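You operate a simulated robot arm through the tools that you are given. There is no shell and no other tool. Be economical: measure what you need, move in short steps, check, and stop when the job is done.

Carry out the task below with a simulated robot arm. There is one attempt and no reset: what you move stays moved.

TASK
Clamp the blue hub in the fixture and push a circlip into it.
Fine: load the push tool at the clip post, put it back, then open the clamp; the hub stays in the fixture.
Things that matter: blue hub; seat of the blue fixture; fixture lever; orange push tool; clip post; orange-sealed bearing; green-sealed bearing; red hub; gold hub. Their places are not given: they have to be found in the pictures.

It is judged by the outcome, as a careful person would: the job done as asked, and still so three seconds after it is handed in. It fails if anything else is knocked over, pushed out of place, dropped, spilled or broken.

THE ROBOT
A 7-joint arm with a two-finger parallel gripper, fixed in place. Base frame: the origin is at the foot of the arm, x ahead of it, y to its left, z up. Lengths are in m, angles in degrees, forces in N, time in s.
With the tool pointing down near the work surface it reaches from about 0.24 to 0.62 m from the base axis. Its first joint turns from -66.0 to 66.0 degrees. Payload 2.6 kg.
Tool frame: the origin (TCP) lies between the finger pads and is the grasp point; the fingertips stand 0.03 m ahead of it; z points along the fingers, y is the line along which they close. The gripper opens to 0.094 m. The fingers are 0.028 m wide and 0.01 m thick; the gripper's body (0.05 by 0.096 m) begins 0.055 m behind the TCP.
Orientation is that of the tool frame in the base frame, as [roll, pitch, yaw] about the fixed x, y, z axes, in that order (R = Rz(yaw) Ry(pitch) Rx(roll)). With the fingers straight down and closing along the base's y, the tool's x points along the base's -x, its y along +y and its z along -z.

THE INTERFACE
- The arm moves only by the tool drive_tool. Its argument "deltas" is a list of rows, each a list of 3 entries, a list of its own where there are three numbers: the turn, a rotation vector about the base's x, y, z in units of 45 degrees (1.0 is 45 degrees), then the shift along the base's x, y, z in units of 100 mm (1.0 is 100 mm), then the opening, from 0 (shut) to 1 (fully open). In form: [[[ax, ay, az], [x, y, z], fingers], ...]. A call has 1 to 20 rows; each row is the pose to reach, as a shift and turn from the pose commanded when the call began. A call with a number of a shift or a turn outside -1 to 1 is refused whole. A row lasts 0.2 s, in which the tool goes at most 0.05 m and 8.6 degrees; a call with a longer step from one row to the next is refused whole, and so is a gripper value outside its range. A pose out of reach is approached as far as the arm can. The call stops where the force on the tool passes 70 N (or 10 N more than at its start, if that is more) or the arm is blocked; 0.2 s more then pass. The fingers move at their own pace (about 0.072 m/s each) and stop on an object; they squeeze with about 36 N. The grip force told is the motor's: it shows also when the fingers shut on nothing. Time passes only in rows, and 0.2 s behind the last, so rows that repeat a pose let the fingers close. It gives the time, the measured TCP pose, the force on the tool (base axes), the opening and the grip force at its end, in the units of the frame above (readings bear some noise).
- Cameras (640 x 400 px; columns grow to the right, rows downward): "scene" is fixed at [0.0433, 0.4437, 0.5644]; the picture's right is [-0.61, -0.79, 0.00], its down [-0.50, 0.39, -0.77] and it looks along [0.61, -0.47, -0.63] (base axes); focal length 269 px, centre (320, 200). "wrist" rides on the gripper at [-0.037, 0, -0.058] in the tool frame; the picture's right is [0.00, -1.00, 0.00], its down [0.97, 0.00, -0.24] and it looks along [0.24, 0.00, 0.97] (tool axes); focal length 218 px, centre (320, 200).
- camera(camera): a new picture of that camera. No time passes.
- probe_pixels(camera, pixels): for up to 12 pixels [column, row] of the newest picture of that camera ("zoom" is the newest enlarged one), the place [x, y, z] in the base frame of the surface seen there, good to about 0.003 m, but the place of the scene camera against the robot may be out by one fixed shift of up to 0.012 m in any direction. No time passes.
- enlarge(camera, box): a new picture of the part [left, top, right, bottom] of that camera's present view, enlarged. No time passes.
- sign_off(): hands the job in; it is judged then, once.

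Work in short steps. Measure before you move; look again where a grasp or a placing could have gone wrong, and mend it. You have 80 turns and 34 pictures in all, the two below and enlarged ones among them. Open the gripper and draw the arm clear of the work before you hand the job in, unless the task says otherwise; then end with one line.

The tools are called as a command line: name --argument value ..., lists and objects as JSON in quotes. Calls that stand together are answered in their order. drive_tool: Moves the arm, as the interface text tells. Its arguments: {"type":"object","properties":{"deltas":{"type":"array","items":{"type":"array"}}},"required":["deltas"]} The other tools are called the same way: camera (camera) takes a picture; probe_pixels (camera, pixels) gives the place of the surface under pixels of a picture; enlarge (camera, box) takes an enlarged picture of a part of a camera's view; sign_off () hands the job in.

At the start:

```text
t: 0.0
tcp_pos: [0.4172, 0.0928, 0.3491]
orientation: [-180.0, 0.0, 180.0]
contact_force: [0.9, 0.4, -0.4]
gripper_width: 0.094
grasp_force: 0.1
```

scene: 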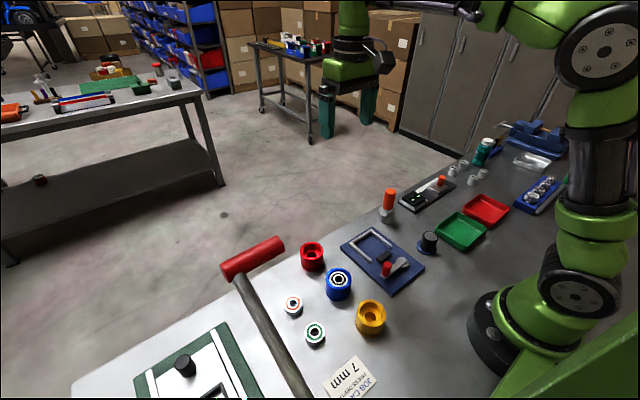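
wrist: 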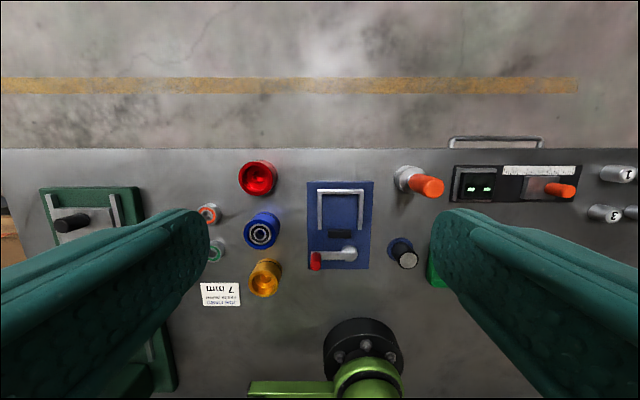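

The pictures show the blue hub near scene (338,283), the blue fixture near (383,258), the orange push tool near (388,203), and a black post near (428,242). I'll enlarge these areas before measuring.

enlarge --camera "scene" --box '[270, 170, 470, 350]'

enlarge --camera "wrist" --box '[180, 140, 460, 315]'

```text
2.22 times, centred on (370, 260) of scene
```

zoom: 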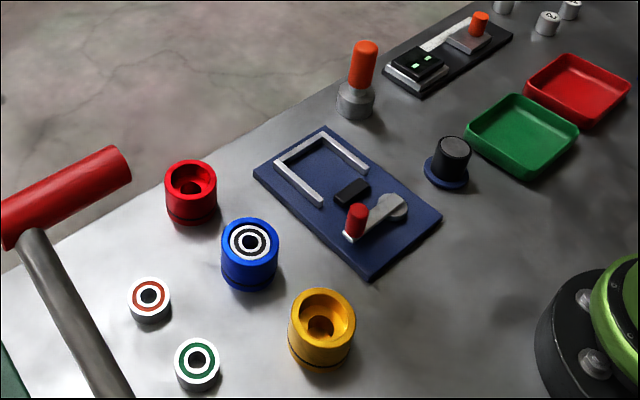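

```text
2.29 times, centred on (320, 228) of wrist
```

zoom: 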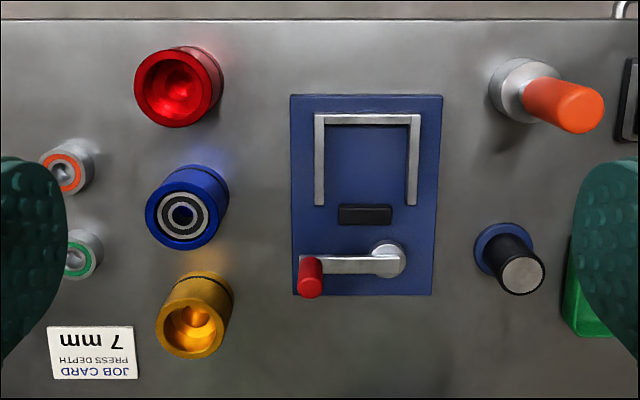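

Probing the key points in the enlarged wrist view (it doesn't carry the scene camera's offset).

probe_pixels --camera "zoom" --pixels '[[183, 215], [152, 220], [205, 250], [293, 100], [440, 100], [431, 292], [365, 214], [388, 258], [311, 290], [580, 106], [515, 85], [523, 275]]'

probe_pixels --camera "scene" --pixels '[[338, 279], [328, 277], [349, 281], [390, 193], [387, 216], [429, 236], [387, 268], [403, 262], [379, 255], [374, 244], [362, 259], [418, 250]]'

probe_pixels --camera "zoom" --pixels '[[319, 120], [319, 200], [412, 120], [412, 200], [365, 118], [345, 260], [345, 206], [387, 222], [365, 160], [490, 240], [213, 180], [510, 70]]'

```text
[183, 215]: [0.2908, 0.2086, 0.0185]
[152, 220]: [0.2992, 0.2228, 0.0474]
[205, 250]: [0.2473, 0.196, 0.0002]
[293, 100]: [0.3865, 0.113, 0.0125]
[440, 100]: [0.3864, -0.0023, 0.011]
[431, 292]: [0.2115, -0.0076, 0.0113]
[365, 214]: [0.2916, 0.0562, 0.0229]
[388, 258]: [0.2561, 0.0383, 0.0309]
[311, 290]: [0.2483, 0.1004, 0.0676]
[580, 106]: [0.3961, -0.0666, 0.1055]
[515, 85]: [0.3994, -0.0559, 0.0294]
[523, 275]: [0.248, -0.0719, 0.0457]
```

```text
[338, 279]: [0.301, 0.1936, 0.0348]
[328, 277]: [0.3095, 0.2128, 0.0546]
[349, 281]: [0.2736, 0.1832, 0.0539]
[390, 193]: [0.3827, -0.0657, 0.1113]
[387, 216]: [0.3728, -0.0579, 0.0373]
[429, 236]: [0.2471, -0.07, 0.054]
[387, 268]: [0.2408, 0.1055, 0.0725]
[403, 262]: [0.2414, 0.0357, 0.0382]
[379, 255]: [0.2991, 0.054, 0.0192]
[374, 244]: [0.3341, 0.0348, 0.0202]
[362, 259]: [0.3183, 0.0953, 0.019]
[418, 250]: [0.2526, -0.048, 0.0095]
```

```text
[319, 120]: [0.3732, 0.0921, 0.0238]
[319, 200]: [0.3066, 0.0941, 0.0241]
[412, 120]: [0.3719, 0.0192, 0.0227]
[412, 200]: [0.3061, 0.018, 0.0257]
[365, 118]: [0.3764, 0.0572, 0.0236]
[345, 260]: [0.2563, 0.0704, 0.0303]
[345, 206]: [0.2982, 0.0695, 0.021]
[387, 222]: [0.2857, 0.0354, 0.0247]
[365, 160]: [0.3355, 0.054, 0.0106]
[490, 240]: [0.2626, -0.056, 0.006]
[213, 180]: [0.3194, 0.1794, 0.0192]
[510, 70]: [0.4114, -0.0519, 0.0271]
```

Moving lower over hub and fixture to measure the sizes more exactly.

drive_tool --deltas '[[[0, 0, 0], [-0.25, 0.2, -0.25], 1], [[0, 0, 0], [-0.5, 0.4, -0.5], 1], [[0, 0, 0], [-0.75, 0.6, -0.75], 1], [[0, 0, 0], [-0.9, 0.75, -1.0], 1], [[0, 0, 0], [-0.9, 0.75, -1.0], 1]]'

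enlarge --camera "wrist" --box '[180, 60, 500, 260]'

```text
t: 1.2
tcp_pos: [0.3257, 0.1722, 0.2492]
orientation: [-179.9, 0.1, -180.0]
contact_force: [0.1, 0.0, 0.0]
gripper_width: 0.0939
grasp_force: 0.0
```

```text
2.00 times, centred on (340, 160) of wrist
```

zoom: 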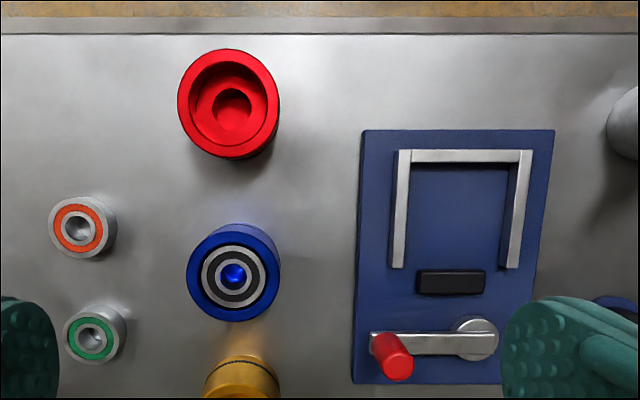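

probe_pixels --camera "zoom" --pixels '[[192, 273], [274, 273], [233, 235], [233, 316], [233, 252], [408, 260], [509, 260], [465, 161], [450, 295], [450, 271], [395, 365], [475, 342]]'

probe_pixels --camera "zoom" --pixels '[[392, 260], [521, 260], [405, 155], [465, 153], [465, 200], [400, 345], [385, 355], [430, 345], [235, 275], [212, 273], [370, 135], [545, 135]]'

```text
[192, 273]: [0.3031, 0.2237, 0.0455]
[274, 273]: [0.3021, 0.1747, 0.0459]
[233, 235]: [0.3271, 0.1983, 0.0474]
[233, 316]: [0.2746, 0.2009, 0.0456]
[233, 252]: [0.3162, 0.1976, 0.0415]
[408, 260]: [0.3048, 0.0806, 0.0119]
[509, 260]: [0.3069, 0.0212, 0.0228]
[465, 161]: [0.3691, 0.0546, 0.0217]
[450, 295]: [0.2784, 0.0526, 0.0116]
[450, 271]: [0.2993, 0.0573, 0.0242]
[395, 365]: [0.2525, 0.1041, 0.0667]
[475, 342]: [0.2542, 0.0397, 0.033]
```

```text
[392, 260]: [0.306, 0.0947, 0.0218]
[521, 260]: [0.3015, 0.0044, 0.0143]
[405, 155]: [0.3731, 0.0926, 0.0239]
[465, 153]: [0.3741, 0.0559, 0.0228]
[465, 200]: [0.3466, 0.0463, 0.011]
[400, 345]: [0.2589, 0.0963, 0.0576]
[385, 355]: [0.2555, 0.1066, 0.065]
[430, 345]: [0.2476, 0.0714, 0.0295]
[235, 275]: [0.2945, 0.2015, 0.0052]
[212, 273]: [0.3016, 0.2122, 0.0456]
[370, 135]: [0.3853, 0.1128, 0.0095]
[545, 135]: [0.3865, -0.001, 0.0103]
```

The blue hub is about 0.053 m across and 0.046 m high, centred at (0.3015, 0.199), with its bearing already in. The seat's rails top out at z≈0.024, so I'll grip only the upper part of the hub. Descending to it in two steps.

drive_tool --deltas '[[[0, 0, 0], [-0.12, 0.13, -0.3], 1], [[0, 0, 0], [-0.24, 0.268, -0.6], 1], [[0, 0, 0], [-0.24, 0.268, -0.9], 1], [[0, 0, 0], [-0.24, 0.268, -1.0], 1], [[0, 0, 0], [-0.24, 0.268, -1.0], 1]]'

camera --camera "wrist"

```text
t: 2.4
tcp_pos: [0.3032, 0.193, 0.1507]
orientation: [-180.0, 0.0, 179.9]
contact_force: [0.1, -0.4, 0.8]
gripper_width: 0.094
grasp_force: 0.1
```

```text
28 pictures are left
```

wrist: 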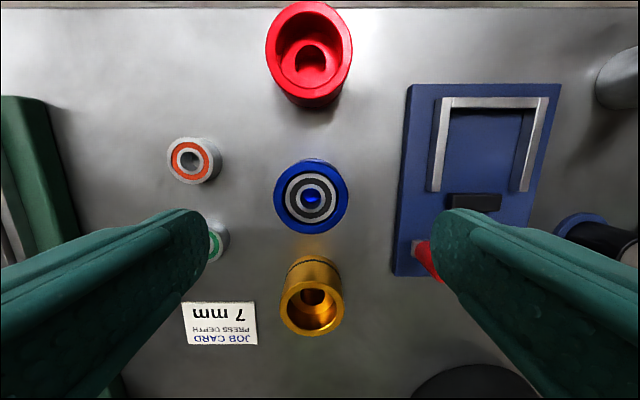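

probe_pixels --camera "wrist" --pixels '[[278, 198], [345, 198], [311, 166], [311, 229], [443, 185], [522, 185], [490, 105], [480, 100], [472, 197], [440, 150], [530, 150]]'

drive_tool --deltas '[[[0, 0, 0], [-0.02, 0.06, 0], 1], [[0, 0, 0], [-0.02, 0.06, 0], 1], [[0, 0, 0], [-0.02, 0.06, 0], 1]]'

```text
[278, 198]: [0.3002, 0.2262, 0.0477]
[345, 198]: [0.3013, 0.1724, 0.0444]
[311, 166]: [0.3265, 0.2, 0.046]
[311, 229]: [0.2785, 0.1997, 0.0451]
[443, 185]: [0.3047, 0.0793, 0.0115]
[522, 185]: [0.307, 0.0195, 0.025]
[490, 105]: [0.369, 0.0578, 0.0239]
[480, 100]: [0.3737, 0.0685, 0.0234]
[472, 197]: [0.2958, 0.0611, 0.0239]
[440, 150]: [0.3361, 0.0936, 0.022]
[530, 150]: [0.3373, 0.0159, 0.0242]
```

```text
t: 3.2
tcp_pos: [0.3022, 0.199, 0.1504]
orientation: [180.0, 0.0, 180.0]
contact_force: [0.0, 0.6, -0.4]
gripper_width: 0.094
grasp_force: 0.1
```

TCP is centred over the hub at (0.302, 0.199). Descending to z≈0.056 and closing.

drive_tool --deltas '[[[0, 0, 0], [0, 0, -0.3], 1], [[0, 0, 0], [0, 0, -0.6], 1], [[0, 0, 0], [0, 0, -0.8], 1], [[0, 0, 0], [0, 0, -0.94], 1], [[0, 0, 0], [0, 0, -0.94], 1], [[0, 0, 0], [0, 0, -0.94], 0.3], [[0, 0, 0], [0, 0, -0.94], 0.3], [[0, 0, 0], [0, 0, -0.94], 0.3], [[0, 0, 0], [0, 0, -0.94], 0.3]]'

```text
t: 5.2
tcp_pos: [0.2991, 0.2, 0.0558]
orientation: [-180.0, 0.0, -180.0]
contact_force: [0.0, 0.2, 0.0]
gripper_width: 0.0547
grasp_force: 35.8
```

Gripped (0.0547 m wide). Lifting, then carrying toward the fixture.

drive_tool --deltas '[[[0, 0, 0], [0, 0, 0.2], 0.3], [[0, 0, 0], [0, 0, 0.5], 0.3], [[0, 0, 0], [0, 0, 0.8], 0.3], [[0, 0, 0], [0.1, -0.3, 0.8], 0.3], [[0, 0, 0], [0.2, -0.6, 0.8], 0.3], [[0, 0, 0], [0.3, -0.85, 0.8], 0.3], [[0, 0, 0], [0.33, -1.0, 0.8], 0.3], [[0, 0, 0], [0.33, -1.0, 0.8], 0.3]]'

drive_tool --deltas '[[[0, 0, 0], [0, -0.22, 0], 0.3], [[0, 0, 0], [0, -0.45, 0], 0.3], [[0, 0, 0], [0, -0.45, 0], 0.3], [[0, 0, 0], [0, -0.45, 0], 0.3]]'

camera --camera "wrist"

```text
t: 7.0
tcp_pos: [0.333, 0.0975, 0.1375]
orientation: [-179.9, 0.1, 180.0]
contact_force: [-0.3, 0.6, -4.8]
gripper_width: 0.0551
grasp_force: 36.6
```

```text
t: 8.0
tcp_pos: [0.3324, 0.054, 0.1354]
orientation: [-180.0, 0.0, -180.0]
contact_force: [0.9, 0.4, -4.2]
gripper_width: 0.0551
grasp_force: 36.5
```

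```text
27 pictures are left
```

wrist: 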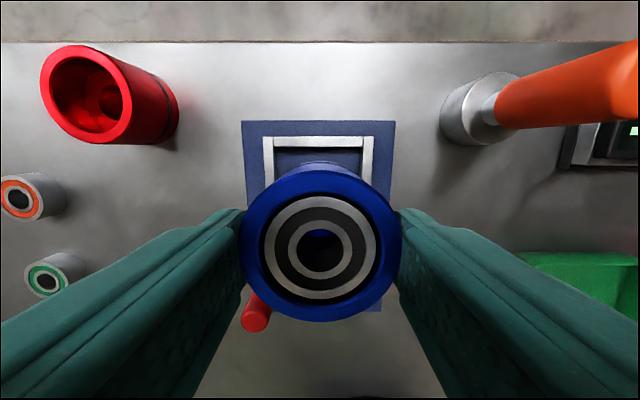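

probe_pixels --camera "wrist" --pixels '[[248, 245], [394, 245], [320, 175], [320, 318], [300, 147], [340, 147], [268, 160], [368, 160], [268, 180], [368, 180]]'

```text
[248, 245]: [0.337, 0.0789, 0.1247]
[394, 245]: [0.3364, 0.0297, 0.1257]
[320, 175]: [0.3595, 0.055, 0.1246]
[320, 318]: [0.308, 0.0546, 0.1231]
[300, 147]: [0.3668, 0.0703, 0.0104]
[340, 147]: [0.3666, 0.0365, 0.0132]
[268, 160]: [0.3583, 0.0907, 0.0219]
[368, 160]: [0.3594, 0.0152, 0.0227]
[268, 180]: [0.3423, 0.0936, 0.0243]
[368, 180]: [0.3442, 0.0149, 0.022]
```

Hub is centred at (0.334, 0.0545), and the rails' middle is y≈0.054. Lowering about 0.067 m onto the seat with a small +x shift.

drive_tool --deltas '[[[0, 0, 0], [0.02, 0, -0.2], 0.3], [[0, 0, 0], [0.02, 0, -0.4], 0.3], [[0, 0, 0], [0.02, 0, -0.55], 0.3], [[0, 0, 0], [0.02, 0, -0.62], 0.3], [[0, 0, 0], [0.02, 0, -0.65], 0.3], [[0, 0, 0], [0.02, 0, -0.67], 0.3], [[0, 0, 0], [0.02, 0, -0.67], 0.3]]'

```text
t: 9.6
tcp_pos: [0.335, 0.0551, 0.0697]
orientation: [-180.0, 0.1, -180.0]
contact_force: [-0.1, 0.0, -0.6]
gripper_width: 0.0552
grasp_force: 36.2
```

drive_tool --deltas '[[[0, 0, 0], [0, 0, -0.01], 0.3], [[0, 0, 0], [0, 0, -0.01], 0.3]]'

```text
t: 10.2
tcp_pos: [0.3358, 0.0556, 0.0679]
orientation: [180.0, 0.2, 179.9]
contact_force: [-6.8, -4.4, 24.2]
gripper_width: 0.0547
grasp_force: 36.1
```

The upward force of 24 N shows the hub rests on the seat. Releasing and rising.

drive_tool --deltas '[[[0, 0, 0], [0, 0, 0.01], 0.3], [[0, 0, 0], [0, 0, 0.01], 0.8], [[0, 0, 0], [0, 0, 0.01], 0.8], [[0, 0, 0], [0, 0, 0.01], 0.8], [[0, 0, 0], [0, 0, 0.3], 0.8], [[0, 0, 0], [0, 0, 0.7], 0.8], [[0, 0, 0], [0, 0, 1.0], 0.8], [[0, 0, 0], [0, 0, 1.0], 0.8]]'

camera --camera "wrist"

enlarge --camera "scene" --box '[320, 180, 460, 310]'

```text
t: 12.0
tcp_pos: [0.3374, 0.0526, 0.1676]
orientation: [179.9, 0.0, -180.0]
contact_force: [0.1, -0.2, -0.2]
gripper_width: 0.0752
grasp_force: 0.1
```

```text
26 pictures are left
```

wrist: 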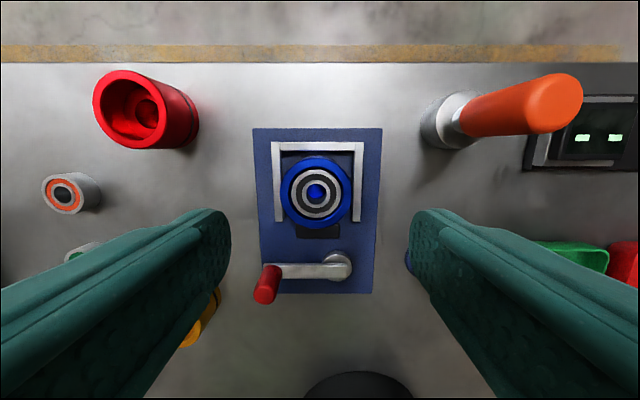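

```text
3.08 times, centred on (390, 245) of scene
```

zoom: 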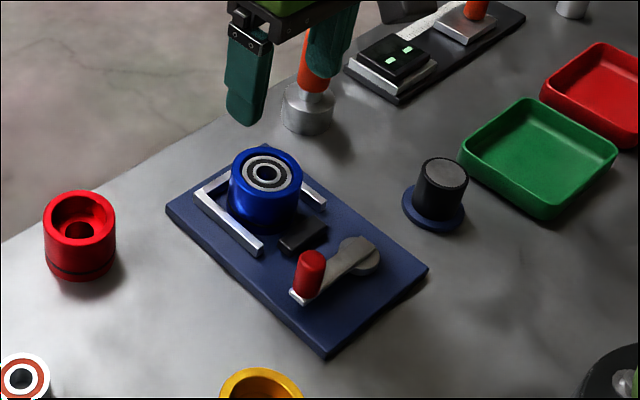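

The hub sits in the seat between the rails. Now looking closely at the lever (wrist ≈ (300,270)) and measuring it.

enlarge --camera "wrist" --box '[240, 120, 400, 305]'

```text
2.16 times, centred on (320, 212) of wrist
```

zoom: 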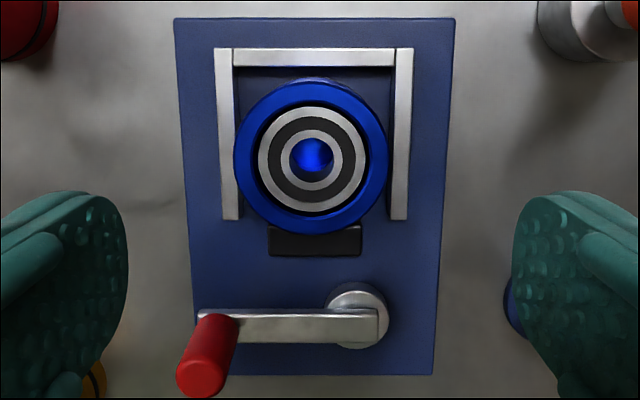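

probe_pixels --camera "zoom" --pixels '[[200, 370], [185, 372], [215, 372], [222, 325], [300, 325], [360, 290], [350, 325], [315, 245], [240, 155], [386, 155], [315, 85], [315, 230]]'

```text
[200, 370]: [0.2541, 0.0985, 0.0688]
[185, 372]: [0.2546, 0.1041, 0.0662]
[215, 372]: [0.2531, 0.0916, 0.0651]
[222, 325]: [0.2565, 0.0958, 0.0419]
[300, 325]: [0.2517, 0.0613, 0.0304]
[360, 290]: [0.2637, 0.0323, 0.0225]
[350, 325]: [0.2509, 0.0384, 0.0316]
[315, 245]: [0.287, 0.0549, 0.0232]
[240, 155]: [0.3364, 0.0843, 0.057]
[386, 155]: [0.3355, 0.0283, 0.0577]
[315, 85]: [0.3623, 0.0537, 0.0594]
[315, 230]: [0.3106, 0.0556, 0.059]
```

Knob axis is ≈(0.250, 0.098) with its top at z≈0.068; the pivot is ≈(0.252, 0.036). I'll turn the gripper 90° so it closes along x and pushes the knob positively.

drive_tool --deltas '[[[0, 0, -0.17], [-0.14, 0.08, 0], 0.6], [[0, 0, -0.34], [-0.28, 0.16, 0], 0.6], [[0, 0, -0.51], [-0.42, 0.24, 0], 0.6], [[0, 0, -0.68], [-0.56, 0.32, 0], 0.6], [[0, 0, -0.85], [-0.7, 0.4, 0], 0.6], [[0, 0, -1.0], [-0.86, 0.44, 0], 0.6], [[0, 0, -1.0], [-0.86, 0.44, 0], 0.6]]'

drive_tool --deltas '[[[0, 0, -0.17], [0, 0, 0], 0.6], [[0, 0, -0.34], [0, 0, 0], 0.6], [[0, 0, -0.51], [0, 0, 0], 0.6], [[0, 0, -0.68], [0, 0, 0], 0.6], [[0, 0, -0.85], [0, 0, 0], 0.6], [[0, 0, -1.0], [0, 0, 0], 0.6], [[0, 0, -1.0], [0, 0, 0], 0.6]]'

camera --camera "wrist"

```text
t: 13.6
tcp_pos: [0.2511, 0.0987, 0.1679]
orientation: [-180.0, -0.1, 134.9]
contact_force: [-0.4, 0.4, -0.5]
gripper_width: 0.0564
grasp_force: 0.1
```

```text
t: 15.2
tcp_pos: [0.2499, 0.0986, 0.1683]
orientation: [-180.0, 0.0, 89.9]
contact_force: [-0.6, 0.1, -0.5]
gripper_width: 0.0564
grasp_force: 0.1
```

```text
23 pictures are left
```

wrist: 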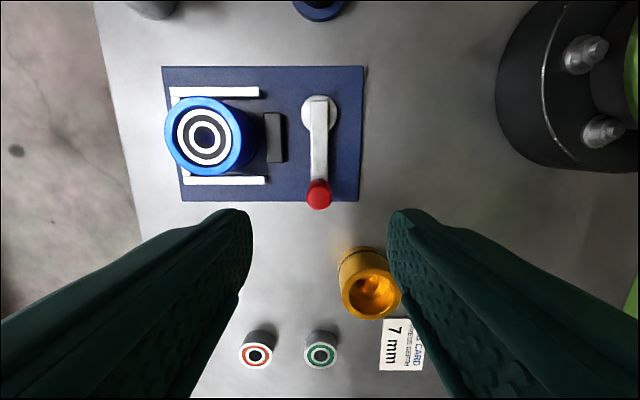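

probe_pixels --camera "wrist" --pixels '[[319, 198], [319, 187], [319, 110], [275, 138], [350, 300], [260, 180]]'

drive_tool --deltas '[[[0, 0, 0], [0, 0, -0.3], 0.5], [[0, 0, 0], [0, 0, -0.6], 0.5], [[0, 0, 0], [0, 0, -0.85], 0.5], [[0, 0, 0], [0, 0, -0.99], 0.5], [[0, 0, 0], [0, 0, -0.99], 0.5]]'

```text
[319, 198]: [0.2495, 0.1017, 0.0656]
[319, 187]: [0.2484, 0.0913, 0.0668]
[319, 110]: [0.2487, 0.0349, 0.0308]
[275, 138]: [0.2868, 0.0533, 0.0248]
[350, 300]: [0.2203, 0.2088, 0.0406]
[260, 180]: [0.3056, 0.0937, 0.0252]
```

```text
t: 16.4
tcp_pos: [0.2491, 0.0988, 0.0696]
orientation: [180.0, 0.0, 90.0]
contact_force: [-0.1, -0.5, -1.4]
gripper_width: 0.047
grasp_force: 0.1
```

Fingers straddle the knob at z≈0.07. Closing on it, then testing a small −x swing.

drive_tool --deltas '[[[0, 0, 0], [0, 0, -0.01], 0.05], [[0, 0, 0], [0, 0, -0.01], 0.05], [[0, 0, 0], [0, 0, -0.01], 0.05], [[0, 0, 0], [0, 0, -0.01], 0.05]]'

drive_tool --deltas '[[[0, 0, 0], [-0.04, 0, 0], 0.05], [[0, 0, 0], [-0.08, 0, 0], 0.05], [[0, 0, 0], [-0.08, 0, 0], 0.05]]'

```text
t: 17.4
tcp_pos: [0.2487, 0.0988, 0.0685]
orientation: [180.0, 0.1, 90.0]
contact_force: [-0.9, 0.0, 12.1]
gripper_width: 0.019
grasp_force: 44.9
```

```text
t: 18.2
tcp_pos: [0.242, 0.1001, 0.0679]
orientation: [179.9, 0.0, 90.0]
contact_force: [3.8, -6.3, 13.5]
gripper_width: 0.0195
grasp_force: 45.3
```

drive_tool --deltas '[[[0, 0, 0], [0, 0, 0.02], 0.05], [[0, 0, 0], [0, 0, 0.02], 0.05]]'

camera --camera "wrist"

```text
t: 18.8
tcp_pos: [0.2394, 0.0999, 0.0696]
orientation: [-179.6, 0.1, 90.0]
contact_force: [0.3, 0.5, -34.4]
gripper_width: 0.0194
grasp_force: 46.0
```

```text
22 pictures are left
```

wrist: 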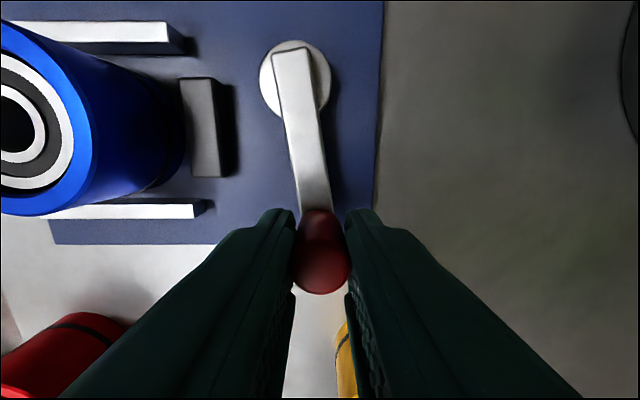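

The lever swung freely toward −x. I'll relax the vertical load and follow its arc to about 28°.

drive_tool --deltas '[[[0, 0, 0], [0, 0, -0.015], 0.05], [[0, 0, 0.11], [-0.05, -0.01, -0.015], 0.05], [[0, 0, 0.22], [-0.1, -0.03, -0.015], 0.05], [[0, 0, 0.33], [-0.15, -0.05, -0.015], 0.05], [[0, 0, 0.44], [-0.2, -0.08, -0.015], 0.05], [[0, 0, 0.44], [-0.2, -0.08, -0.015], 0.05]]'

camera --camera "wrist"

```text
t: 20.2
tcp_pos: [0.221, 0.0917, 0.0701]
orientation: [180.0, -0.2, 109.9]
contact_force: [-17.5, 30.1, -5.5]
gripper_width: 0.0197
grasp_force: 44.9
```

```text
21 pictures are left
```

wrist: 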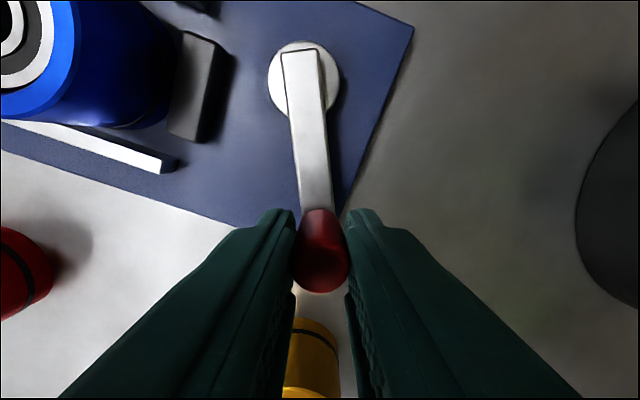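

probe_pixels --camera "wrist" --pixels '[[195, 90], [200, 40], [180, 130], [215, 50], [200, 138], [305, 75], [320, 250], [318, 190], [130, 150]]'

```text
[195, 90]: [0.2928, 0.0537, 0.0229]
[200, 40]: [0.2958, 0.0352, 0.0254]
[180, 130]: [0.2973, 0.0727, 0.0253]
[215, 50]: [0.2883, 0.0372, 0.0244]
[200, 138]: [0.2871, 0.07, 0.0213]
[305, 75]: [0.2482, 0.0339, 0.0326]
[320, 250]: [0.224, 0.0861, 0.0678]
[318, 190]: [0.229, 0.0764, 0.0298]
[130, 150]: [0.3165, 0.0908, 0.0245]
```

The lever is at ~27° and the pad hasn't visibly moved. Continuing along the arc and watching reach.

drive_tool --deltas '[[[0, 0, 0.13], [-0.05, -0.02, 0], 0.05], [[0, 0, 0.26], [-0.1, -0.05, 0], 0.05], [[0, 0, 0.4], [-0.15, -0.09, 0], 0.05], [[0, 0, 0.4], [-0.15, -0.09, 0], 0.05]]'

```text
t: 21.2
tcp_pos: [0.2063, 0.0821, 0.0704]
orientation: [-179.6, -0.1, 127.7]
contact_force: [-16.9, 13.0, -24.0]
gripper_width: 0.0191
grasp_force: 45.1
```

drive_tool --deltas '[[[0, 0, 0.12], [-0.04, -0.04, 0], 0.05], [[0, 0, 0.24], [-0.08, -0.09, 0], 0.05], [[0, 0, 0.36], [-0.11, -0.14, 0], 0.05], [[0, 0, 0.36], [-0.11, -0.14, 0], 0.05]]'

camera --camera "wrist"

```text
t: 22.2
tcp_pos: [0.211, 0.0748, 0.0727]
orientation: [-179.9, -0.2, 144.0]
contact_force: [-24.1, 24.3, 2.1]
gripper_width: 0.0194
grasp_force: 45.0
out of reach, approached as far as the arm can: row 1, 2, 3, 4
```

```text
20 pictures are left
```

wrist: 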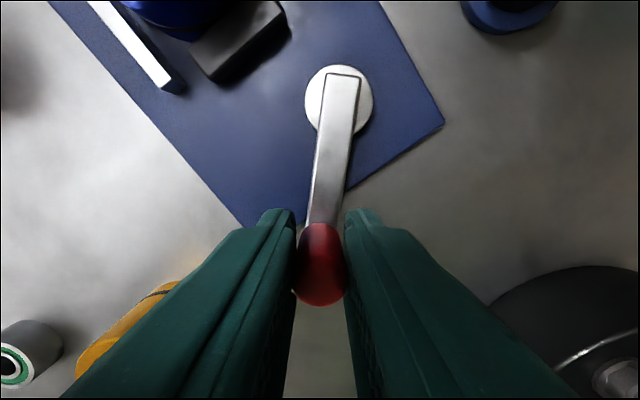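

The vertical pose runs out of reach at ~50°. I'll let go, rise, turn back to closing along y, and tilt the fingertips toward the base so the remaining arc is reachable.

drive_tool --deltas '[[[0, 0, 0], [0.1, 0.05, 0], 0.5], [[0, 0, 0], [0.1, 0.05, 0], 0.5], [[0, 0, 0], [0.1, 0.05, 0], 0.5], [[0, 0, 0], [0.15, 0.1, 0.3], 0.5], [[0, 0, 0.15], [0.2, 0.1, 0.6], 0.5], [[0, 0, 0.3], [0.3, 0.1, 0.8], 0.5], [[0, 0, 0.45], [0.4, 0.1, 0.8], 0.5], [[0, 0, 0.6], [0.4, 0.1, 0.8], 0.5], [[0, 0, 0.75], [0.4, 0.1, 0.8], 0.5], [[0, 0, 0.8], [0.4, 0.1, 0.8], 0.5], [[0, 0, 0.8], [0.4, 0.1, 0.8], 0.5]]'

camera --camera "wrist"

```text
t: 24.6
tcp_pos: [0.2531, 0.0857, 0.1526]
orientation: [-180.0, 0.0, -179.8]
contact_force: [-0.2, -0.2, -1.1]
gripper_width: 0.0469
grasp_force: 0.2
```

```text
19 pictures are left
```

wrist: 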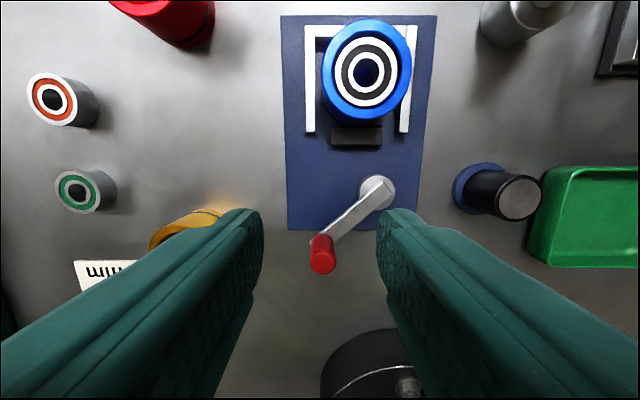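

The lever stays where I left it. Probing the knob and tilting 30° about y.

probe_pixels --camera "wrist" --pixels '[[320, 265], [310, 265], [331, 265], [322, 240], [375, 190], [355, 135]]'

drive_tool --deltas '[[[0, 0.18, 0], [-0.05, 0, 0], 0.5], [[0, 0.36, 0], [-0.1, 0, 0], 0.5], [[0, 0.54, 0], [-0.2, 0, 0], 0.5], [[0, 0.7, 0], [-0.3, 0, 0], 0.5], [[0, 0.7, 0], [-0.3, 0, 0], 0.5]]'

```text
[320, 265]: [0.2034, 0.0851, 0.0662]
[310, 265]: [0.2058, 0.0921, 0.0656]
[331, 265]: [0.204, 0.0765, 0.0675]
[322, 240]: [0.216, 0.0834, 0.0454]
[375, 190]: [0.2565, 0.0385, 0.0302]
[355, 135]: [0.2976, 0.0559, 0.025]
```

```text
t: 25.8
tcp_pos: [0.2238, 0.0845, 0.1537]
orientation: [-180.0, -31.6, -180.0]
contact_force: [-0.3, -0.5, -0.1]
gripper_width: 0.0469
grasp_force: 0.0
```

Knob axis ≈(0.208, 0.084). Descending tilted to straddle it, then closing.

drive_tool --deltas '[[[0, 0, 0], [-0.05, 0, -0.3], 0.5], [[0, 0, 0], [-0.1, 0, -0.6], 0.5], [[0, 0, 0], [-0.1, 0, -0.75], 0.5], [[0, 0, 0], [-0.1, 0, -0.82], 0.5], [[0, 0, 0], [-0.1, 0, -0.82], 0.05], [[0, 0, 0], [-0.1, 0, -0.82], 0.05], [[0, 0, 0], [-0.1, 0, -0.82], 0.05]]'

```text
t: 27.4
tcp_pos: [0.2121, 0.0838, 0.0707]
orientation: [180.0, -31.4, 179.9]
contact_force: [2.2, -3.2, -3.9]
gripper_width: 0.0194
grasp_force: 45.2
```

drive_tool --deltas '[[[0, 0, 0], [-0.04, -0.035, 0], 0.05], [[0, 0, 0], [-0.077, -0.077, 0], 0.05], [[0, 0, 0], [-0.11, -0.12, 0], 0.05], [[0, 0, 0], [-0.139, -0.166, 0], 0.05], [[0, 0, 0], [-0.165, -0.215, 0], 0.05], [[0, 0, 0], [-0.186, -0.265, 0], 0.05], [[0, 0, 0], [-0.186, -0.265, 0], 0.05]]'

camera --camera "wrist"

```text
t: 28.8
tcp_pos: [0.1972, 0.0651, 0.0709]
orientation: [178.8, -30.9, -179.8]
contact_force: [5.6, 15.5, -7.4]
gripper_width: 0.0195
grasp_force: 45.2
stopped in row 6: the force on the tool passed its limit (the readings are from after the stop); the commanded pose is now the measured one
```

```text
18 pictures are left
```

wrist: 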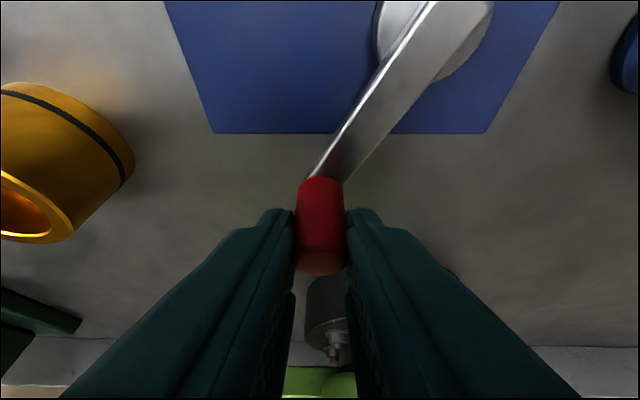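

The force limit stopped the move at ~60° of lever travel, which may be the clamp's end stop. Checking the pad from the scene camera.

enlarge --camera "scene" --box '[320, 190, 460, 300]'

```text
3.64 times, centred on (390, 245) of scene
```

zoom: 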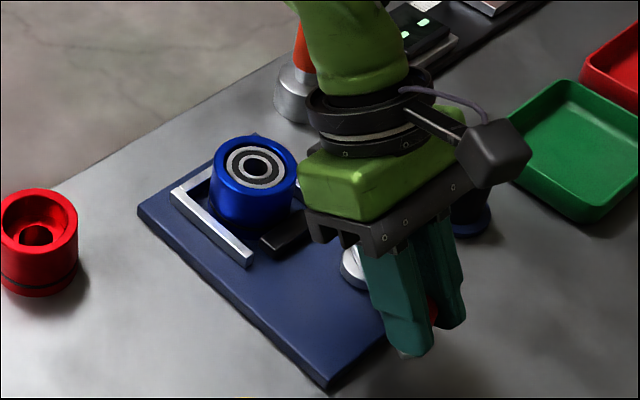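

drive_tool --deltas '[[[0, 0, 0], [-0.015, -0.03, 0], 0.05], [[0, 0, 0], [-0.03, -0.06, 0], 0.05], [[0, 0, 0], [-0.03, -0.06, 0], 0.05]]'

```text
t: 29.6
tcp_pos: [0.1965, 0.0654, 0.0727]
orientation: [178.3, -30.5, -179.8]
contact_force: [17.9, 61.4, -27.8]
gripper_width: 0.02
grasp_force: 45.1
```

It's blocked firmly: 61 N with no travel. I'll release, rise, and inspect the clamp pad.

drive_tool --deltas '[[[0, 0, 0], [0.02, 0.05, -0.01], 0.05], [[0, 0, 0], [0.02, 0.05, -0.01], 0.5], [[0, 0, 0], [0.02, 0.05, -0.01], 0.5], [[0, 0, 0], [0.02, 0.05, -0.01], 0.5], [[0, 0, 0], [0.1, 0.05, 0.3], 0.5], [[0, 0, 0], [0.2, 0.05, 0.6], 0.5], [[0, -0.18, 0], [0.4, 0.05, 0.9], 0.5], [[0, -0.36, 0], [0.6, 0.05, 1.0], 0.5], [[0, -0.54, 0], [0.8, 0.05, 1.0], 0.5], [[0, -0.7, 0], [0.9, 0.05, 1.0], 0.5], [[0, -0.7, 0], [0.9, 0.05, 1.0], 0.5]]'

enlarge --camera "wrist" --box '[180, 100, 500, 300]'

```text
t: 32.0
tcp_pos: [0.2832, 0.0658, 0.1702]
orientation: [179.2, 0.6, -179.7]
contact_force: [0.1, 0.6, 0.9]
gripper_width: 0.0468
grasp_force: 0.1
```

```text
2.00 times, centred on (340, 200) of wrist
```

zoom: 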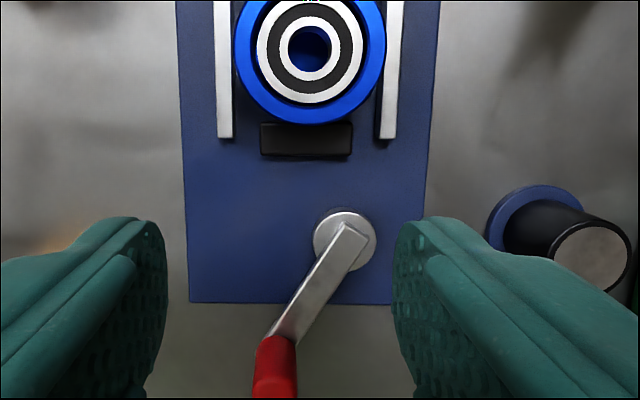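

probe_pixels --camera "zoom" --pixels '[[305, 155], [305, 128], [305, 140], [275, 345], [275, 385], [345, 240], [310, 118], [243, 30], [379, 30]]'

camera --camera "scene"

```text
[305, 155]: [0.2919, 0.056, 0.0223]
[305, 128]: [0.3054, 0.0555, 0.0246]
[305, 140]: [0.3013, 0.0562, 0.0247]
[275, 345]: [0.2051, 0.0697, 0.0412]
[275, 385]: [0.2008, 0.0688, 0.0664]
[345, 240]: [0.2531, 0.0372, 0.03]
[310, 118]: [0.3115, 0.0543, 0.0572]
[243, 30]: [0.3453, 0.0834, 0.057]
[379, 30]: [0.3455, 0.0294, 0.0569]
```

```text
15 pictures are left
```

scene: 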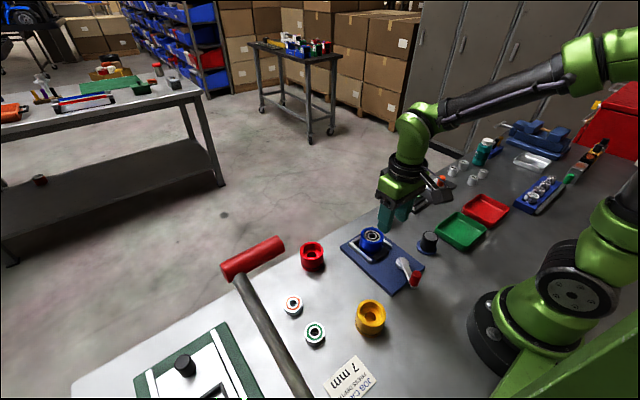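

The pad moved forward to x≈0.308 against the hub and the lever rests at its ~60° stop, so the hub is clamped. Next I'll look at the push tool and the clip post from above, correcting the small wrist tilt on the way.

drive_tool --deltas '[[[-0.018, 0.013, 0], [0, 0, 0.4], 1], [[-0.018, 0.013, 0], [0.1, -0.3, 0.8], 1], [[-0.018, 0.013, 0], [0.3, -0.6, 0.9], 1], [[-0.018, 0.013, 0], [0.5, -0.85, 0.9], 1], [[-0.018, 0.013, 0], [0.65, -1.0, 0.9], 1], [[-0.018, 0.013, 0], [0.65, -1.0, 0.9], 1]]'

enlarge --camera "wrist" --box '[240, 100, 480, 250]'

enlarge --camera "scene" --box '[340, 170, 460, 290]'

```text
refused: row 2 steps farther than a row can; nothing moved
```

```text
2.67 times, centred on (360, 175) of wrist
```

zoom: 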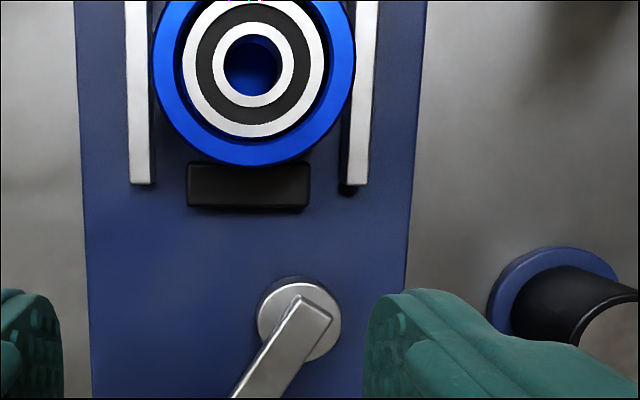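

```text
3.33 times, centred on (400, 230) of scene
```

zoom: 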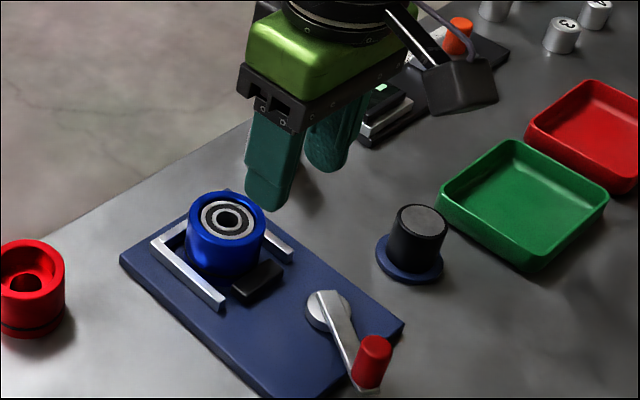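

The row step was too long and nothing moved; repeating with shorter rows.

drive_tool --deltas '[[[-0.018, 0.013, 0], [0, 0, 0.4], 1], [[-0.018, 0.013, 0], [0.1, -0.2, 0.8], 1], [[-0.018, 0.013, 0], [0.3, -0.5, 0.9], 1], [[-0.018, 0.013, 0], [0.5, -0.8, 0.9], 1], [[-0.018, 0.013, 0], [0.65, -1.0, 0.9], 1], [[-0.018, 0.013, 0], [0.65, -1.0, 0.9], 1]]'

enlarge --camera "wrist" --box '[240, 100, 480, 250]'

```text
t: 33.4
tcp_pos: [0.3472, -0.0348, 0.2608]
orientation: [-179.9, 0.1, -179.8]
contact_force: [-0.1, 0.3, 0.9]
gripper_width: 0.094
grasp_force: 0.0
```

```text
2.67 times, centred on (360, 175) of wrist
```

zoom: 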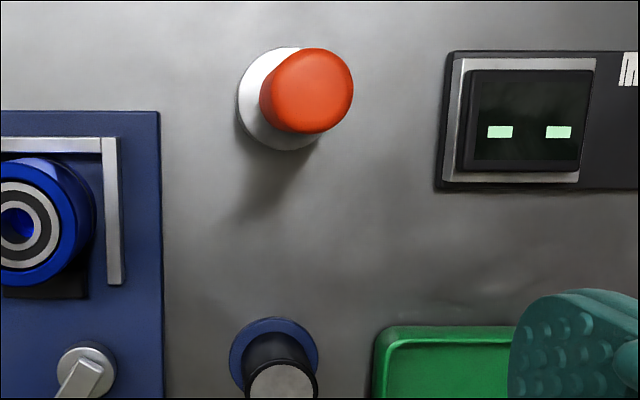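

probe_pixels --camera "zoom" --pixels '[[308, 95], [350, 90], [270, 70], [320, 55], [250, 75], [245, 100], [275, 145], [283, 385], [305, 365], [240, 345], [275, 325], [285, 52]]'

probe_pixels --camera "zoom" --pixels '[[340, 120], [300, 130], [345, 75], [310, 140], [262, 55], [240, 110], [280, 148], [255, 385], [312, 385], [283, 366], [262, 335], [300, 327]]'

```text
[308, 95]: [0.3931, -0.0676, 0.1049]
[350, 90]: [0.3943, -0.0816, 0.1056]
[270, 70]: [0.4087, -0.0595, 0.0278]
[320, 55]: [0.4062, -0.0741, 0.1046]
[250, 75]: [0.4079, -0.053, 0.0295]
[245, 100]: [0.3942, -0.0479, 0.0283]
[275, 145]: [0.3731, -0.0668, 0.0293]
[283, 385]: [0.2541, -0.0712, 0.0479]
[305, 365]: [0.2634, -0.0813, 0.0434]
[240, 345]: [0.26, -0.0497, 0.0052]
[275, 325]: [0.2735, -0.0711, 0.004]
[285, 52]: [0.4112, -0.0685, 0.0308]
```

```text
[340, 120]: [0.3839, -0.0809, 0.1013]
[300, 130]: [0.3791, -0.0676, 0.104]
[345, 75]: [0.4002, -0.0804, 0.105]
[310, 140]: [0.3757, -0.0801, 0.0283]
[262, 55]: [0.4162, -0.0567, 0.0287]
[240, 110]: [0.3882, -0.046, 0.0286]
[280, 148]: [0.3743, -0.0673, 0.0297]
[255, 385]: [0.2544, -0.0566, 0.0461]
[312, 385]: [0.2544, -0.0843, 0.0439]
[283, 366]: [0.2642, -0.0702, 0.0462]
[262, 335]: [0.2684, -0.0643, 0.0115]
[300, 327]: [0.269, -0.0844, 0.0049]
```

The tool's handle is vertical: top at z≈0.105, axis ≈(0.394, −0.067), ~0.029 m diameter, with a grey base up to z≈0.029. The post is at ≈(0.250, −0.0705), top z≈0.046. Moving above the tool.

drive_tool --deltas '[[[0, 0, 0], [0.15, -0.1, -0.2], 0.7], [[0, 0, 0], [0.3, -0.2, -0.5], 0.7], [[0, 0, 0], [0.45, -0.3, -0.8], 0.7], [[0, 0, 0], [0.468, -0.322, -0.9], 0.7], [[0, 0, 0], [0.468, -0.322, -0.9], 0.7], [[0, 0, 0], [0.468, -0.322, -0.9], 0.7]]'

camera --camera "wrist"

```text
t: 34.8
tcp_pos: [0.3955, -0.068, 0.1729]
orientation: [-180.0, 0.0, -179.9]
contact_force: [0.1, 0.2, 1.2]
gripper_width: 0.0659
grasp_force: 0.0
```

```text
11 pictures are left
```

wrist: 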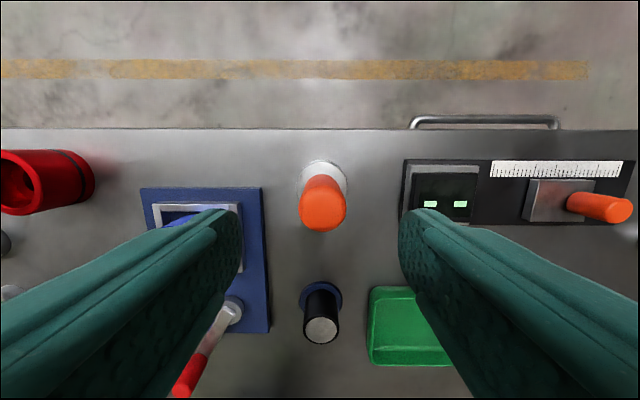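

probe_pixels --camera "wrist" --pixels '[[322, 195], [322, 226], [303, 212], [342, 212], [322, 330], [308, 330], [336, 330], [322, 342], [322, 319], [302, 175], [345, 175], [322, 163]]'

drive_tool --deltas '[[[0, 0, 0], [0, 0, -0.3], 0.6], [[0, 0, 0], [0, 0, -0.6], 0.6], [[0, 0, 0], [0, 0, -0.85], 0.6], [[0, 0, 0], [0, 0, -0.97], 0.6], [[0, 0, 0], [0, 0, -0.97], 0.6]]'

```text
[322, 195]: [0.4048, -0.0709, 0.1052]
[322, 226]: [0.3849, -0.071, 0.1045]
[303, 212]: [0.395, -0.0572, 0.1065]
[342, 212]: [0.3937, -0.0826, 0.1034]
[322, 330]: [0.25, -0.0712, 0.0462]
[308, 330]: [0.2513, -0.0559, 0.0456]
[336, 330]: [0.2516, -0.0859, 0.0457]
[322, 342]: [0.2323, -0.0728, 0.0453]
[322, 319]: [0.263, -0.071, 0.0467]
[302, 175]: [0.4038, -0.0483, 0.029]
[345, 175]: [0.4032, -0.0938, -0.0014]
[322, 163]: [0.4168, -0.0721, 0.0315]
```

```text
t: 36.0
tcp_pos: [0.3941, -0.0684, 0.075]
orientation: [179.9, 0.0, -179.8]
contact_force: [-0.2, -0.2, 0.3]
gripper_width: 0.0563
grasp_force: 0.1
```

drive_tool --deltas '[[[0, 0, 0], [0, -0.016, 0], 0.6], [[0, 0, 0], [0, -0.016, 0], 0.1], [[0, 0, 0], [0, -0.016, 0], 0.1], [[0, 0, 0], [0, -0.016, 0], 0.1], [[0, 0, 0], [0, -0.016, 0], 0.1]]'

drive_tool --deltas '[[[0, 0, 0], [0, 0, 0.1], 0.1], [[0, 0, 0], [0, 0, 0.3], 0.1], [[0, 0, 0], [0, 0, 0.6], 0.1], [[0, 0, 0], [0, 0, 0.9], 0.1], [[0, 0, 0], [0, 0, 0.9], 0.1]]'

camera --camera "wrist"

enlarge --camera "scene" --box '[330, 130, 470, 270]'

```text
t: 37.2
tcp_pos: [0.3954, -0.0692, 0.0746]
orientation: [180.0, 0.1, -179.9]
contact_force: [-0.3, -0.8, -0.2]
gripper_width: 0.0295
grasp_force: 36.5
```

```text
t: 38.4
tcp_pos: [0.3957, -0.0686, 0.165]
orientation: [180.0, -0.1, -179.8]
contact_force: [0.4, 0.8, -2.1]
gripper_width: 0.0291
grasp_force: 35.9
```

```text
10 pictures are left
```

wrist: 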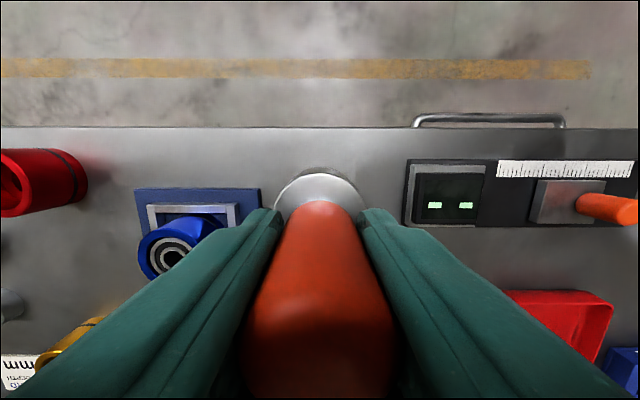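

```text
2.86 times, centred on (400, 200) of scene
```

zoom: 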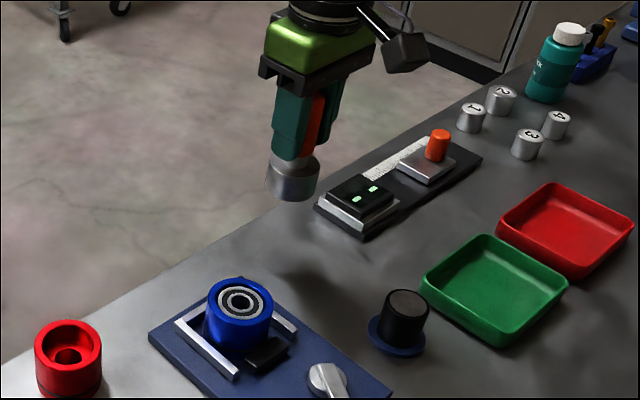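

The grey head (~0.045 m) is part of the tool; its resting TCP pose is (0.395, −0.0695, 0.0748). Carrying it over to the post at (0.2485, −0.071).

drive_tool --deltas '[[[0, 0, 0], [-0.3, 0, 0], 0.1], [[0, 0, 0], [-0.6, 0, 0], 0.1], [[0, 0, 0], [-0.9, -0.01, 0], 0.1], [[0, 0, 0], [-1.0, -0.02, 0], 0.1], [[0, 0, 0], [-1.0, -0.02, 0], 0.1]]'

drive_tool --deltas '[[[0, 0, 0], [-0.25, 0, 0], 0.1], [[0, 0, 0], [-0.465, 0, 0], 0.1], [[0, 0, 0], [-0.465, 0, 0], 0.1], [[0, 0, 0], [-0.465, 0, 0], 0.1]]'

enlarge --camera "scene" --box '[380, 160, 480, 270]'

```text
t: 39.6
tcp_pos: [0.2933, -0.0721, 0.1648]
orientation: [-180.0, 0.0, -179.8]
contact_force: [0.4, 0.5, -2.8]
gripper_width: 0.0293
grasp_force: 35.9
```

```text
t: 40.6
tcp_pos: [0.2464, -0.0682, 0.1658]
orientation: [-180.0, 0.0, -179.8]
contact_force: [0.8, -0.5, -1.7]
gripper_width: 0.0292
grasp_force: 35.7
```

```text
3.64 times, centred on (430, 215) of scene
```

zoom: 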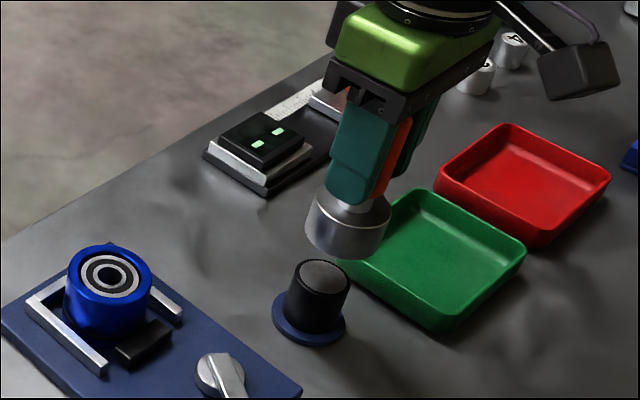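

probe_pixels --camera "zoom" --pixels '[[316, 305], [322, 275], [300, 273], [346, 277], [346, 237], [312, 230], [384, 240], [362, 240], [330, 234]]'

```text
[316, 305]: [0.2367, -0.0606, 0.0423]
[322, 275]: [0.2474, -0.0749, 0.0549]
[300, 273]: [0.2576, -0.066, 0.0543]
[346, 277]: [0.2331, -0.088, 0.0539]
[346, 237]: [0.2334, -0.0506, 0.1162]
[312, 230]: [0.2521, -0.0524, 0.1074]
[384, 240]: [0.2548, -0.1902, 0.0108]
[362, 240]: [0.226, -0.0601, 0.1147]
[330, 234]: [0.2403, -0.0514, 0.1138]
```

The tool is aligned with the post to within a couple of mm. Lowering slowly and watching the force.

drive_tool --deltas '[[[0, 0, 0], [0, 0, -0.15], 0.1], [[0, 0, 0], [0, 0, -0.3], 0.1], [[0, 0, 0], [0, 0, -0.36], 0.1], [[0, 0, 0], [0, 0, -0.4], 0.1], [[0, 0, 0], [0, 0, -0.43], 0.1], [[0, 0, 0], [0, 0, -0.43], 0.1]]'

```text
t: 42.0
tcp_pos: [0.2497, -0.0703, 0.1213]
orientation: [180.0, 0.2, -179.9]
contact_force: [-4.0, 3.4, 25.9]
gripper_width: 0.0294
grasp_force: 36.2
```

Contact at TCP z≈0.121, the expected height of the post top, with 26 N. Pressing a touch more, then lifting to look.

drive_tool --deltas '[[[0, 0, 0], [0, 0, -0.01], 0.1], [[0, 0, 0], [0, 0, -0.015], 0.1], [[0, 0, 0], [0, 0, -0.015], 0.1], [[0, 0, 0], [0, 0, -0.015], 0.1]]'

drive_tool --deltas '[[[0, 0, 0], [0, 0, 0.1], 0.1], [[0, 0, 0], [0, 0, 0.4], 0.1], [[0, 0, 0], [0, 0, 0.6], 0.1], [[0, 0, 0], [0, 0, 0.6], 0.1]]'

enlarge --camera "scene" --box '[380, 160, 480, 270]'

```text
t: 43.0
tcp_pos: [0.2497, -0.0704, 0.1197]
orientation: [-180.0, 0.1, -179.9]
contact_force: [5.6, 5.6, 18.2]
gripper_width: 0.0292
grasp_force: 35.9
```

```text
t: 44.0
tcp_pos: [0.2509, -0.0707, 0.181]
orientation: [180.0, -0.1, -179.9]
contact_force: [-0.7, 0.3, -2.3]
gripper_width: 0.0291
grasp_force: 36.3
```

```text
3.64 times, centred on (430, 215) of scene
```

zoom: 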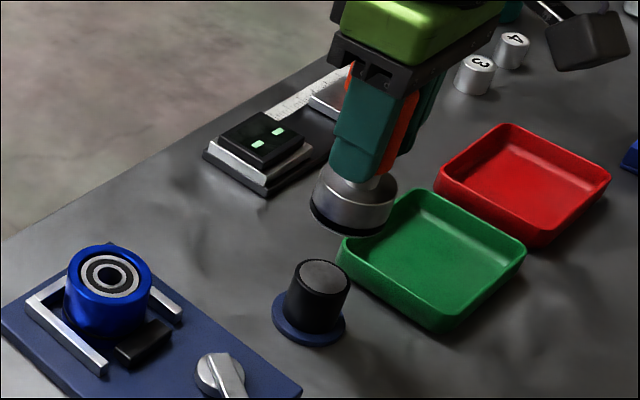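

A dark ring now shows under the head at (352,225), so the clip is loaded. Moving to x≈0.34 to see and re-measure the clamped hub before going over it.

drive_tool --deltas '[[[0, 0, 0], [0.3, 0, 0], 0.1], [[0, 0, 0], [0.6, 0, 0], 0.1], [[0, 0, 0], [0.9, 0, 0], 0.1], [[0, 0, 0], [0.9, 0, 0], 0.1], [[0, 0, 0], [0.9, 0, 0], 0.1]]'

camera --camera "wrist"

```text
t: 45.2
tcp_pos: [0.3397, -0.0731, 0.181]
orientation: [-180.0, 0.0, -179.8]
contact_force: [-0.8, -0.1, -1.1]
gripper_width: 0.0291
grasp_force: 35.8
```

```text
6 pictures are left
```

wrist: 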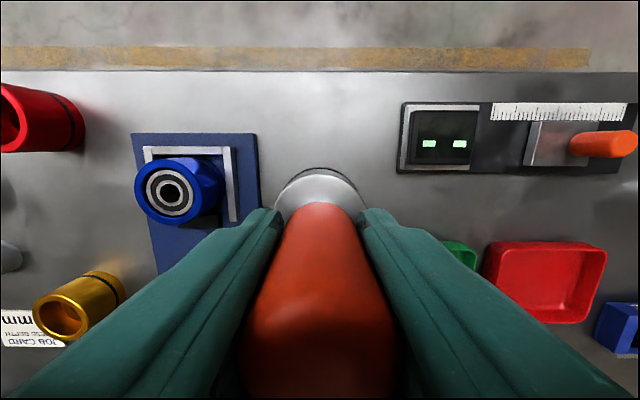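

probe_pixels --camera "wrist" --pixels '[[138, 190], [198, 190], [168, 162], [168, 220], [148, 170], [188, 212], [148, 212], [190, 170], [149, 192], [191, 192], [170, 175], [170, 210]]'

```text
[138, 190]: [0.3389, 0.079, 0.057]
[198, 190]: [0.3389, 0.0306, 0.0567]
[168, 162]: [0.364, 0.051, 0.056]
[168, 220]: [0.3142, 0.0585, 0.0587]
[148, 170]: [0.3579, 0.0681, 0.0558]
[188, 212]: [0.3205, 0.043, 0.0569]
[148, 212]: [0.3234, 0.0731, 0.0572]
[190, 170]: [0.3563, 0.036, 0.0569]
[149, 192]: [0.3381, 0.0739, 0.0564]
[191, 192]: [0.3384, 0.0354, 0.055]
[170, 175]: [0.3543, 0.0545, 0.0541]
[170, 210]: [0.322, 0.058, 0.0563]
```

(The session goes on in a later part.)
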